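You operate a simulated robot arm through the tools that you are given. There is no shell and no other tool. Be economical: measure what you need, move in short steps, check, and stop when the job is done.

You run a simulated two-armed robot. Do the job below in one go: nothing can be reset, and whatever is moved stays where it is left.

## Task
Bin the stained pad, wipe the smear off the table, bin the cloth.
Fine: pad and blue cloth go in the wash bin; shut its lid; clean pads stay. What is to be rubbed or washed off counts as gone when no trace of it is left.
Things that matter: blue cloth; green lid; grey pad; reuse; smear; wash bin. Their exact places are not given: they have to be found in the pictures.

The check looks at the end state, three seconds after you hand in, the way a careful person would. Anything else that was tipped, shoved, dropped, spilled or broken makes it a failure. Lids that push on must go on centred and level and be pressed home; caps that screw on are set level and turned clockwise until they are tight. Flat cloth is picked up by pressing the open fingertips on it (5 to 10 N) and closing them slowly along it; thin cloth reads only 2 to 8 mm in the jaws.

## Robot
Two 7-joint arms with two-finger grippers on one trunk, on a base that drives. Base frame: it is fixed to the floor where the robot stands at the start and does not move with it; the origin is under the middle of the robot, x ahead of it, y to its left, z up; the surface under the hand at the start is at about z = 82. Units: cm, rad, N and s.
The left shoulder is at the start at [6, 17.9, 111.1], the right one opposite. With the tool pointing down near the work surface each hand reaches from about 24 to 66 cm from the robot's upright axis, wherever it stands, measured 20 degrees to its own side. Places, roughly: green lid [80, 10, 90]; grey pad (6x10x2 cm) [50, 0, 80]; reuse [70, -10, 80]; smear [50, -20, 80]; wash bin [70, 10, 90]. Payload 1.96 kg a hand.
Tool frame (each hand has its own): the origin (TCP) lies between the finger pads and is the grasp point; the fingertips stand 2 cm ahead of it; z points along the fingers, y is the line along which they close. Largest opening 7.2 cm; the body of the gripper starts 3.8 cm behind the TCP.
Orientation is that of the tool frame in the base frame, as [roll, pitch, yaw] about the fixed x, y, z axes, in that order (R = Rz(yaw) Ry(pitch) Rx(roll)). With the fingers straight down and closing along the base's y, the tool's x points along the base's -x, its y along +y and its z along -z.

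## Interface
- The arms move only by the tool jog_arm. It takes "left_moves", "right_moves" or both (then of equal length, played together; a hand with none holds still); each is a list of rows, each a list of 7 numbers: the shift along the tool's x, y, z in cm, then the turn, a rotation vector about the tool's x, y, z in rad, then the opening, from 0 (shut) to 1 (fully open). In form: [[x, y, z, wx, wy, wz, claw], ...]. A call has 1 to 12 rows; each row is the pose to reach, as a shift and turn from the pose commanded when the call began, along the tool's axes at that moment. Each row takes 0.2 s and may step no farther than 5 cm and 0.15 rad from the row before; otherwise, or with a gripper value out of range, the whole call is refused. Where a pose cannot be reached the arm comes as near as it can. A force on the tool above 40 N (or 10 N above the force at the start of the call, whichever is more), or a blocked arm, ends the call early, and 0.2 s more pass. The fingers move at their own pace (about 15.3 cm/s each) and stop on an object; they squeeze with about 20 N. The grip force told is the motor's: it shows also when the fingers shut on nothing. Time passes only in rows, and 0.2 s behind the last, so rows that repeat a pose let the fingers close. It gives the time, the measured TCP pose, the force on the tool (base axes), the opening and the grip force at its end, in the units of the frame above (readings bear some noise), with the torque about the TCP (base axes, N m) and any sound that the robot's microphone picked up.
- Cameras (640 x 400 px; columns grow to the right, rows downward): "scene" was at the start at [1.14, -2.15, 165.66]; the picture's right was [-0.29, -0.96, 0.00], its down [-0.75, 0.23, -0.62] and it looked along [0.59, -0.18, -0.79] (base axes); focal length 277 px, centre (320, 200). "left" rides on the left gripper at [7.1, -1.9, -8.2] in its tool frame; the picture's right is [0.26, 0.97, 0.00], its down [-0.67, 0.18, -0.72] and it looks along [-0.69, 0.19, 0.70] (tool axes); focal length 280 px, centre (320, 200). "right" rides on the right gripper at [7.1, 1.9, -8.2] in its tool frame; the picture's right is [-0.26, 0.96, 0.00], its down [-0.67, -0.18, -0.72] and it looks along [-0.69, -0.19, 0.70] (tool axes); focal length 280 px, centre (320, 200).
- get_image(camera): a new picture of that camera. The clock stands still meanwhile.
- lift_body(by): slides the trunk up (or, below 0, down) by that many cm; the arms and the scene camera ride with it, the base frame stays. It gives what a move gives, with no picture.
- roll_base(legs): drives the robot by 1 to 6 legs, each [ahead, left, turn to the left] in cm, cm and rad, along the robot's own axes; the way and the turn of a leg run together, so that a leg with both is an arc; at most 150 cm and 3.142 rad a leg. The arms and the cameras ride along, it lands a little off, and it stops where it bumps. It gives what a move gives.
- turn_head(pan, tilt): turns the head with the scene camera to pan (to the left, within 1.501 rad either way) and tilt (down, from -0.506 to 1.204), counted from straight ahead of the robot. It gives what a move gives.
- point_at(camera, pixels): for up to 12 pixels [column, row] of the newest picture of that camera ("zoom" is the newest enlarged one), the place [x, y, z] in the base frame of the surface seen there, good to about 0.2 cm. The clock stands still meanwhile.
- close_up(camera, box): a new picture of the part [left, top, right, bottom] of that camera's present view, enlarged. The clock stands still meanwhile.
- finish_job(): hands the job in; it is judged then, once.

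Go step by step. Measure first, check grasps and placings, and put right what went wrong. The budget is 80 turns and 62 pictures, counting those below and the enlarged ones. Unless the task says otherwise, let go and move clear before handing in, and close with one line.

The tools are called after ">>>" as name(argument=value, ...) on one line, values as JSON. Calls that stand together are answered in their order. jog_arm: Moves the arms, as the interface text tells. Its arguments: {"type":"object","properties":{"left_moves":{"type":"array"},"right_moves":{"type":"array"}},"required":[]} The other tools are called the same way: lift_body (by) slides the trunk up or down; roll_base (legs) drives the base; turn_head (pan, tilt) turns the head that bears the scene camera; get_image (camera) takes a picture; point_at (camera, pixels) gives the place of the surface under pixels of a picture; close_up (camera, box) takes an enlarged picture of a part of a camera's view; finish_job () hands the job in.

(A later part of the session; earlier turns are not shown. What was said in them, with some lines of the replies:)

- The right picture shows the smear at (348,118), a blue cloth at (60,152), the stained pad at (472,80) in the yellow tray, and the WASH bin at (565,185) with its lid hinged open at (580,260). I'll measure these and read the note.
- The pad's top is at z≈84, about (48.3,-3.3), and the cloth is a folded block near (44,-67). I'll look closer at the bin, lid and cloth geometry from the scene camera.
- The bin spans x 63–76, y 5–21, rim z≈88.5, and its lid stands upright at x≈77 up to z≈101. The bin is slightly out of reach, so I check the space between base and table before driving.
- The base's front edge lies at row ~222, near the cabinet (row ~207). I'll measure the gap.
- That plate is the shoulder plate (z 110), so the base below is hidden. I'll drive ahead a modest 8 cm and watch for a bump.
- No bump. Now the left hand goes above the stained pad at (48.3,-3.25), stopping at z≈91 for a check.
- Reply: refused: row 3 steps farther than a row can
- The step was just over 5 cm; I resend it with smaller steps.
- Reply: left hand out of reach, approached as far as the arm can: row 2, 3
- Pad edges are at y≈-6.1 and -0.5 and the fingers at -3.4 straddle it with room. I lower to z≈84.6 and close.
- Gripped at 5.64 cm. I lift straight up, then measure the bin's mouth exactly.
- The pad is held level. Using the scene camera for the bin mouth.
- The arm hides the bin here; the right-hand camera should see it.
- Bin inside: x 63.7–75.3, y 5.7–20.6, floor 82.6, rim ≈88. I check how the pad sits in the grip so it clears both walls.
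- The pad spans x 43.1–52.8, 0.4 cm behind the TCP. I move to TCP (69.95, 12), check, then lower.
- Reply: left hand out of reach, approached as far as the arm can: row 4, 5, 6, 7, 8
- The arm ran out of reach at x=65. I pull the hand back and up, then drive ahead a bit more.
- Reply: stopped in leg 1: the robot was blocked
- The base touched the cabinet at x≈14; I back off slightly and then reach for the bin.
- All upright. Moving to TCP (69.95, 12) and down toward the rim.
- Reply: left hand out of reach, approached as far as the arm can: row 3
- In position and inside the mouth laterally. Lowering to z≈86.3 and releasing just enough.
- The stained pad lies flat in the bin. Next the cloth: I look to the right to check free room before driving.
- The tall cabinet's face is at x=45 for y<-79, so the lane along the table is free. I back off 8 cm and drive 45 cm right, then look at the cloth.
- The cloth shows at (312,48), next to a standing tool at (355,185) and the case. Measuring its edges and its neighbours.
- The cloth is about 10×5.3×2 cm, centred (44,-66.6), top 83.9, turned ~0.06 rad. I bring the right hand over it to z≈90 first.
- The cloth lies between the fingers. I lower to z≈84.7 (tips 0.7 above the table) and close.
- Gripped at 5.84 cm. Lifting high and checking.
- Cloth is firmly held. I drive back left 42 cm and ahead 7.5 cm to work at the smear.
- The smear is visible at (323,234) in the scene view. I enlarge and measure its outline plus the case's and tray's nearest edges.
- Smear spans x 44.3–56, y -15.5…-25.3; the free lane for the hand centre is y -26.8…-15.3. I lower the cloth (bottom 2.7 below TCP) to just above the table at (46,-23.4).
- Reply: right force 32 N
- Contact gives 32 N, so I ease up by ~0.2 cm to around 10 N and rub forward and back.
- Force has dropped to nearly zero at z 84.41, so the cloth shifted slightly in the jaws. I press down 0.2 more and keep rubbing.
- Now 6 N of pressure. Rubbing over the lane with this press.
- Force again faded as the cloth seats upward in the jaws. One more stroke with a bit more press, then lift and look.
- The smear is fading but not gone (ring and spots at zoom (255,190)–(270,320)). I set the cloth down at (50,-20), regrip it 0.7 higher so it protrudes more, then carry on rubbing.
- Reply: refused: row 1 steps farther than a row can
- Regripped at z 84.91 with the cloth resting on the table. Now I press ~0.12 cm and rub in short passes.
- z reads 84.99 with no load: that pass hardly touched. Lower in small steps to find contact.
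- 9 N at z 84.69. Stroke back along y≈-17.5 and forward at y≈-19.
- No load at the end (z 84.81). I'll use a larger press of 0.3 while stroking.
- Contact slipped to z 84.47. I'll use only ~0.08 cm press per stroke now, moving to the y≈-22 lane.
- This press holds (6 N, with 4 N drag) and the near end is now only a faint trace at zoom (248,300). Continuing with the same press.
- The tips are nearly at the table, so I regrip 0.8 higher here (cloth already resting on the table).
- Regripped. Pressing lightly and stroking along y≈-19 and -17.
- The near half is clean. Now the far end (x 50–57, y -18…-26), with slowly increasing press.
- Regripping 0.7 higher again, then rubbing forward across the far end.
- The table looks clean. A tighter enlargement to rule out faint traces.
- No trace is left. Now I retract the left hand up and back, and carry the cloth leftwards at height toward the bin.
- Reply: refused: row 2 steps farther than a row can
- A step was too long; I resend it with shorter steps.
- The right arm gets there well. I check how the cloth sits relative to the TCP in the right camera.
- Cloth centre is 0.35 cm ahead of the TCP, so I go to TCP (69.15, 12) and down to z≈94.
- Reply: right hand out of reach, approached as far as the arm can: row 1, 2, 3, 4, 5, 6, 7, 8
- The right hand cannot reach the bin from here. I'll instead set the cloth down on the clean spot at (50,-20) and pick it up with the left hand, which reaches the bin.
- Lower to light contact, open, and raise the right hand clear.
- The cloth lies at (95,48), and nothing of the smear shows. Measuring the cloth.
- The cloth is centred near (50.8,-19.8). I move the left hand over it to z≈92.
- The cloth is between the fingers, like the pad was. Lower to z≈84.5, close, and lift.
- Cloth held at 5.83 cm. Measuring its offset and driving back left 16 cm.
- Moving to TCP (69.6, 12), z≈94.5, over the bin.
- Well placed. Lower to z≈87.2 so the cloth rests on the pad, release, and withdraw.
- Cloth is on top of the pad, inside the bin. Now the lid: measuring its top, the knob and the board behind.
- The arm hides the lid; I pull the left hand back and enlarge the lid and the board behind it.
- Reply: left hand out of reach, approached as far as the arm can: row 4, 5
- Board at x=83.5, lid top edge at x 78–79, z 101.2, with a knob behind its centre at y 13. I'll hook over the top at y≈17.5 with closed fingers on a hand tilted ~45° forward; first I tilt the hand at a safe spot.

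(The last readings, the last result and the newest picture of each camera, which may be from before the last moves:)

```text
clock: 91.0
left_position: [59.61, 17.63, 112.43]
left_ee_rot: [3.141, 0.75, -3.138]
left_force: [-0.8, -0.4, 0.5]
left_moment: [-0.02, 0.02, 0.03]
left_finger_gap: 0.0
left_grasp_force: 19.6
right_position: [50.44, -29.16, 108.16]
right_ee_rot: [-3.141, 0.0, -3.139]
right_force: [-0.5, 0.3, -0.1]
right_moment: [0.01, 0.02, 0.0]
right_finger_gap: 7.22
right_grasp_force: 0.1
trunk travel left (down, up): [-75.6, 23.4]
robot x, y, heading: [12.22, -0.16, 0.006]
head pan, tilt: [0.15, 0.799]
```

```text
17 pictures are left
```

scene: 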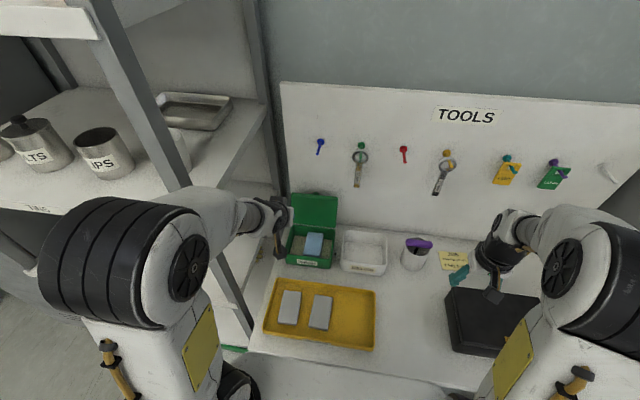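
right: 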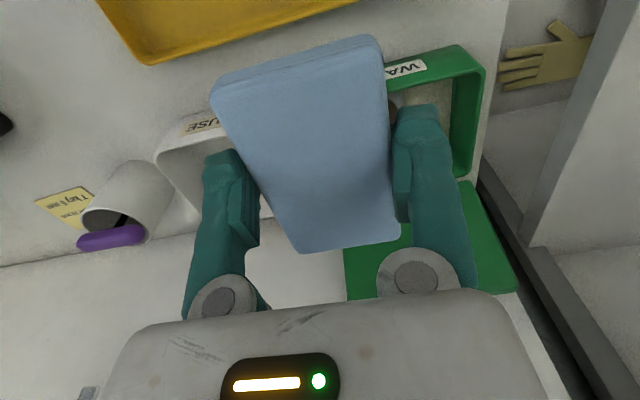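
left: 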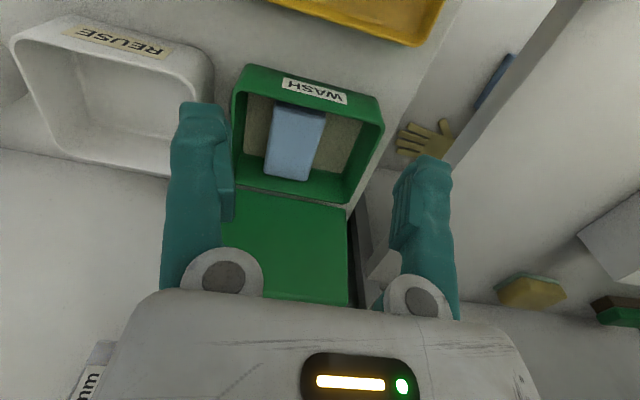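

Tilt of 0.75 rad reached. To keep the elbow off the shelf I'll hook at y≈9, right of the knob; first I go above and behind the lid at (79.7, 9, 106).

>>> jog_arm(left_moves=[[-2, -2.9, 2.95, 0, 0, 0, 0], [-4, -5.7, 5.9, 0, 0, 0, 0], [-5.98, -8.6, 8.85, 0, 0, 0, 0], [-7.4, -8.6, 12, 0, 0, 0, 0], [-8.9, -8.6, 15.2, 0, 0, 0, 0], [-10.35, -8.6, 18.39, 0, 0, 0, 0], [-10.35, -8.6, 18.39, 0, 0, 0, 0]])

>>> close_up(camera="scene", box=[250, 150, 400, 270])

>>> get_image(camera="left")

```text
clock: 92.6
left_position: [79.84, 9.16, 106.0]
left_ee_rot: [-3.141, 0.751, -3.137]
left_force: [0.4, 0.5, 0.5]
left_moment: [0.02, 0.0, 0.01]
left_finger_gap: 0.0
left_grasp_force: 20.2
right_position: [50.46, -29.13, 108.2]
right_ee_rot: [3.141, 0.001, -3.138]
right_force: [-0.1, 0.1, -0.3]
right_moment: [0.01, -0.04, -0.01]
right_finger_gap: 7.19
right_grasp_force: 0.1
trunk travel left (down, up): [-75.6, 23.4]
robot x, y, heading: [12.34, -0.0, 0.004]
head pan, tilt: [0.15, 0.799]
```

```text
3.33 times, centred on (325, 210) of scene
```

zoom: 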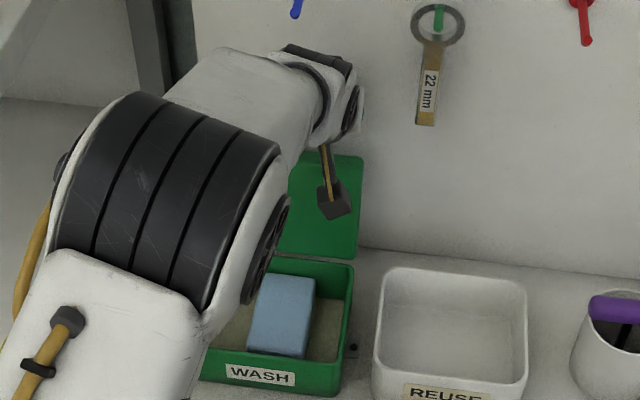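

```text
15 pictures are left
```

left: 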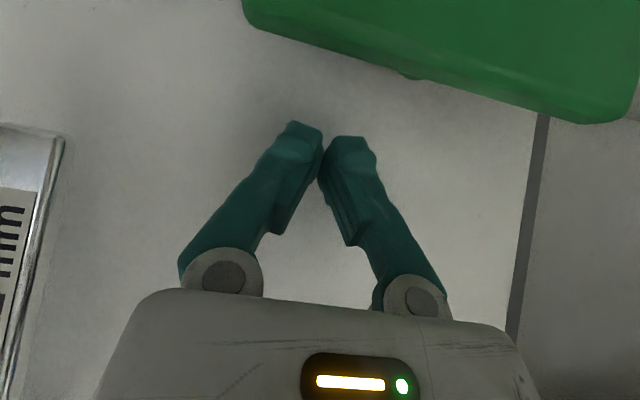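

The fingertips are above and behind the lid's top edge. Lower straight by 3.9 cm behind it.

>>> jog_arm(left_moves=[[1.0, 0, 1.1, 0, 0, 0, 0], [2.0, 0, 2.15, 0, 0, 0, 0], [2.66, 0, 2.85, 0, 0, 0, 0], [2.66, 0, 2.85, 0, 0, 0, 0]])

>>> get_image(camera="left")

```text
clock: 93.6
left_position: [79.91, 9.09, 102.67]
left_ee_rot: [-3.14, 0.764, -3.136]
left_force: [10.2, 2.7, 33.8]
left_moment: [0.0, -0.15, -0.04]
left_finger_gap: 0.59
left_grasp_force: 30.2
right_position: [50.26, -29.16, 108.41]
right_ee_rot: [3.141, 0.001, -3.138]
right_force: [0.5, 0.1, 0.5]
right_moment: [-0.01, 0.03, 0.02]
right_finger_gap: 7.21
right_grasp_force: 0.1
trunk travel left (down, up): [-75.6, 23.4]
robot x, y, heading: [12.55, -0.42, 0.004]
head pan, tilt: [0.15, 0.799]
```

```text
14 pictures are left
```

left: 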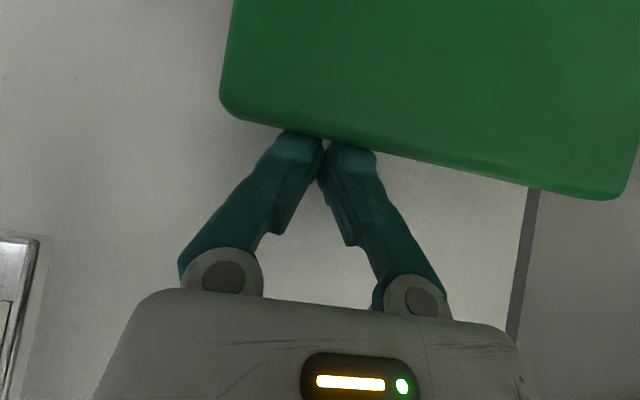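

The finger underside rests on the lid's top (34 N), so I was not yet behind it. I measure the lid's top and back edge from this view.

>>> point_at(camera="left", pixels=[[240, 112], [450, 165], [450, 172], [550, 188], [600, 190], [450, 140], [450, 100], [450, 40], [240, 80], [450, 200]])

>>> jog_arm(left_moves=[[-1.0, 0, -1.1, 0, 0, 0, 0], [-2.0, 0, -2.15, 0, 0, 0, 0], [-2.0, 0, -2.15, 0, 0, 0, 0]])

>>> close_up(camera="left", box=[220, 0, 640, 220])

```text
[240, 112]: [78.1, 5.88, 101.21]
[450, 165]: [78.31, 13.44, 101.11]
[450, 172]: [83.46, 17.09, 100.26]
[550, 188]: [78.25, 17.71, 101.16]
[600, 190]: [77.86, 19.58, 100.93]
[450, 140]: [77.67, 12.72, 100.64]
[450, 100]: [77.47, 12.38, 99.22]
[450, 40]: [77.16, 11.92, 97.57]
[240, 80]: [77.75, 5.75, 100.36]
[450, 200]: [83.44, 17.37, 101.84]
```

```text
clock: 94.4
left_position: [79.96, 9.13, 104.82]
left_ee_rot: [3.14, 0.747, -3.139]
left_force: [-0.7, -0.4, 1.0]
left_moment: [-0.01, 0.0, 0.02]
left_finger_gap: 0.03
left_grasp_force: 29.5
right_position: [50.56, -29.16, 108.1]
right_ee_rot: [-3.14, 0.0, -3.139]
right_force: [0.1, 0.2, 0.5]
right_moment: [-0.02, 0.02, 0.03]
right_finger_gap: 7.23
right_grasp_force: 0.0
trunk travel left (down, up): [-75.6, 23.4]
robot x, y, heading: [12.36, 0.11, 0.003]
head pan, tilt: [0.15, 0.799]
```

```text
1.52 times, centred on (430, 110) of left
```

zoom: 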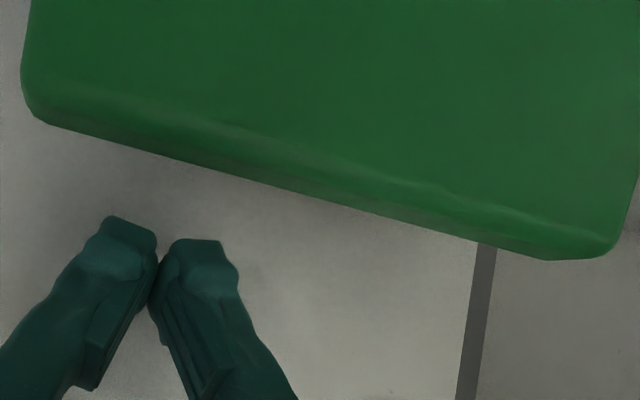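

The lid's top is 1.2+ cm thick, so I need to be farther back. I steepen the hand (tilt 0.45) and shift to x≈81 above, then lower.

>>> jog_arm(left_moves=[[-0.4, 0, 0, 0, 0.14, 0, 0], [-0.8, 0, 0.3, 0, 0.28, 0, 0], [-0.92, 0, 0.58, 0, 0.3, 0, 0], [-0.92, 0, 0.58, 0, 0.3, 0, 0]])

```text
clock: 95.4
left_position: [80.42, 8.79, 105.15]
left_ee_rot: [-3.139, 0.449, -3.141]
left_force: [0.5, -0.6, 0.3]
left_moment: [0.0, 0.0, 0.0]
left_finger_gap: 0.0
left_grasp_force: 29.3
right_position: [50.1, -29.21, 108.22]
right_ee_rot: [3.139, 0.002, -3.137]
right_force: [-0.5, -0.2, -0.3]
right_moment: [0.0, -0.01, -0.03]
right_finger_gap: 7.19
right_grasp_force: 0.0
trunk travel left (down, up): [-75.6, 23.4]
robot x, y, heading: [12.5, -0.23, 0.003]
head pan, tilt: [0.15, 0.799]
```

x stopped at 80.4 and the right hand reads 0.3 cm back too, so something upstream may touch. Look before going on.

>>> close_up(camera="scene", box=[250, 120, 400, 240])

```text
3.33 times, centred on (325, 180) of scene
```

zoom: 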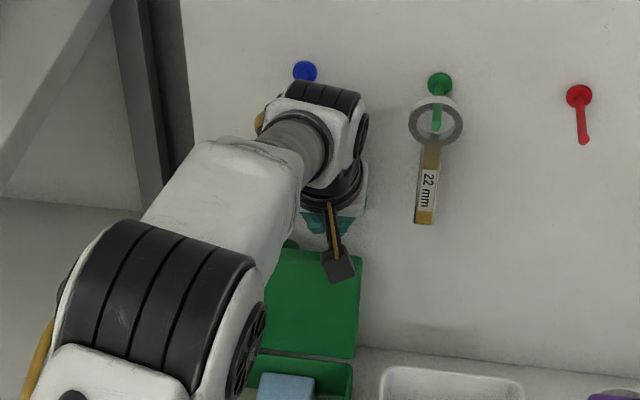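

The wrist is up against the board's blue peg at this steep tilt, so I go back to tilt 0.75. Pressing lightly on the top back edge and pulling toward me should swing the lid.

>>> jog_arm(left_moves=[[0.68, 0.2, -0.66, 0, -0.14, 0, 0], [0.36, 0.2, -0.4, 0, -0.28, 0, 0], [-0.09, 0.2, 0.04, 0, -0.3, 0, 0], [-0.09, 0.2, 0.04, 0, -0.3, 0, 0]])

```text
clock: 96.4
left_position: [80.9, 9.21, 105.32]
left_ee_rot: [3.141, 0.752, -3.138]
left_force: [-0.1, -0.2, 0.4]
left_moment: [-0.02, 0.03, 0.02]
left_finger_gap: 0.02
left_grasp_force: 29.9
right_position: [50.35, -29.18, 108.13]
right_ee_rot: [-3.14, 0.001, -3.138]
right_force: [-0.3, -0.2, 1.4]
right_moment: [0.0, 0.0, 0.01]
right_finger_gap: 7.2
right_grasp_force: 0.1
trunk travel left (down, up): [-75.6, 23.4]
robot x, y, heading: [12.32, -0.07, 0.001]
head pan, tilt: [0.15, 0.799]
```

Free again at (80.9, 9.2, 105.3). Lower behind the lid in small steps.

>>> jog_arm(left_moves=[[0.68, 0, 0.73, 0, 0, 0, 0], [1.37, 0, 1.46, 0, 0, 0, 0], [1.78, 0, 1.9, 0, 0, 0, 0], [2.19, 0, 2.34, 0, 0, 0, 0]])

```text
clock: 97.4
left_position: [80.92, 9.36, 101.9]
left_ee_rot: [-3.141, 0.749, -3.14]
left_force: [0.1, -0.1, -1.2]
left_moment: [-0.02, 0.02, 0.03]
left_finger_gap: 0.01
left_grasp_force: 29.5
right_position: [50.44, -29.14, 108.1]
right_ee_rot: [-3.141, 0.0, -3.138]
right_force: [0.5, -0.3, -0.5]
right_moment: [-0.02, 0.01, 0.03]
right_finger_gap: 7.2
right_grasp_force: 0.2
trunk travel left (down, up): [-75.6, 23.4]
robot x, y, heading: [12.38, -0.6, 0.006]
head pan, tilt: [0.15, 0.799]
```

Now the tip is behind the lid without contact. Pull toward the front, 8 cm in slow steps.

>>> jog_arm(left_moves=[[0.73, 0, -0.68, 0, 0, 0, 0], [1.46, 0, -1.37, 0, 0, 0, 0], [2.19, 0, -2.05, 0, 0, 0, 0], [2.92, 0, -2.73, 0, 0, 0, 0], [3.65, 0, -3.41, 0, 0, 0, 0], [4.38, 0, -4.1, 0, 0, 0, 0], [5.11, 0, -4.78, 0, 0, 0, 0], [5.84, 0, -5.46, 0, 0, 0, 0]])

>>> get_image(camera="left")

```text
clock: 99.2
left_position: [73.02, 9.29, 102.01]
left_ee_rot: [3.141, 0.752, -3.138]
left_force: [0.6, -0.7, 0.5]
left_moment: [-0.03, 0.04, 0.01]
left_finger_gap: 0.0
left_grasp_force: 29.7
right_position: [50.29, -29.17, 108.19]
right_ee_rot: [-3.141, 0.001, -3.138]
right_force: [1.0, -0.2, 0.8]
right_moment: [-0.01, -0.01, 0.0]
right_finger_gap: 7.19
right_grasp_force: 0.2
trunk travel left (down, up): [-75.6, 23.4]
robot x, y, heading: [12.34, -0.06, 0.002]
head pan, tilt: [0.15, 0.799]
```

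```text
11 pictures are left
```

left: 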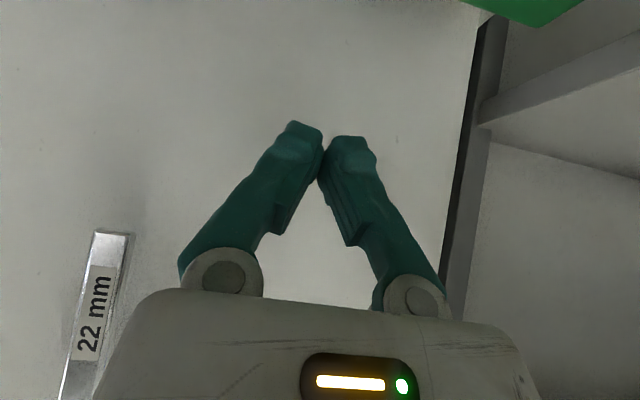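

The lid is out from behind the fingers and has swung. I raise the hand, pull it back and look at the bin.

>>> jog_arm(left_moves=[[-2.7, 0, -2.9, 0, 0, 0, 0], [-1, 0, -6, 0, 0, 0, 0], [1.5, 0, -9, 0, 0, 0, 0], [4, 2, -12, 0, 0, 0, 0], [6.5, 4, -15, 0, 0, 0, 0], [6.5, 4, -15, 0, 0, 0, 0]])

>>> close_up(camera="scene", box=[250, 170, 400, 290])

```text
clock: 100.6
left_position: [57.95, 13.07, 108.48]
left_ee_rot: [-3.141, 0.75, -3.138]
left_force: [-0.7, 0.0, 0.4]
left_moment: [-0.02, 0.02, 0.03]
left_finger_gap: 0.0
left_grasp_force: 30.2
right_position: [50.51, -29.23, 108.12]
right_ee_rot: [3.141, -0.001, -3.138]
right_force: [-0.1, -0.6, 0.0]
right_moment: [0.03, 0.0, 0.02]
right_finger_gap: 7.21
right_grasp_force: 0.0
trunk travel left (down, up): [-75.6, 23.4]
robot x, y, heading: [12.4, -0.17, -0.0]
head pan, tilt: [0.15, 0.799]
```

```text
3.33 times, centred on (325, 230) of scene
5 turns are left
```

zoom: 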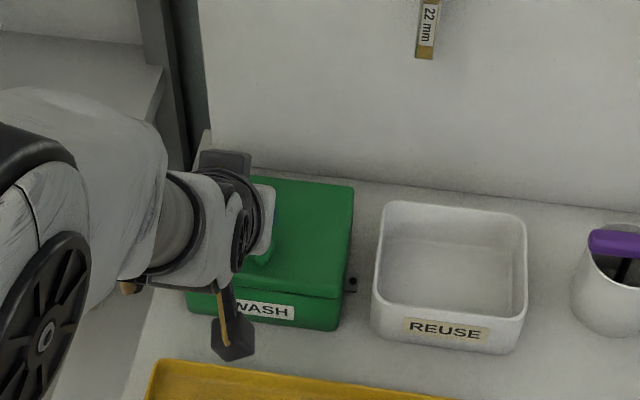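

The lid has closed over the bin. I check that it sits level with point heights front and back, and check for any smear trace.

>>> point_at(camera="zoom", pixels=[[335, 290], [300, 285], [345, 195], [290, 190], [320, 240], [330, 302]])

>>> close_up(camera="scene", box=[360, 240, 480, 350])

>>> get_image(camera="right")

```text
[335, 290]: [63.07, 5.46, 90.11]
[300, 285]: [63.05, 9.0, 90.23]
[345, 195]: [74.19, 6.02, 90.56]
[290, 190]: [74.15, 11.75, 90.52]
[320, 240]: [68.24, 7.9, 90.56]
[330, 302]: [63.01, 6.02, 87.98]
```

```text
3.64 times, centred on (420, 295) of scene
```

zoom: 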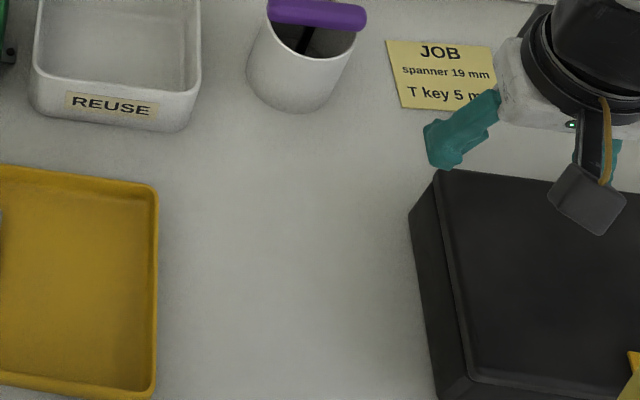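

```text
8 pictures are left
4 turns are left
```

right: 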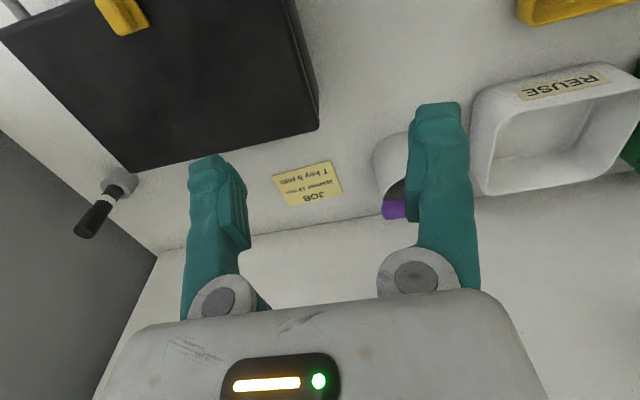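

The lid lies level (z≈90.5 both front and back), the table shows no trace of the smear, the clean pads are in the tray, and both hands are empty and clear. I hand in.

>>> finish_job()

```text
The job is handed in.
```

The stained pad and the blue cloth are in the wash bin with its lid shut. The smear is wiped off with no trace visible, and the clean pads are still in their tray.
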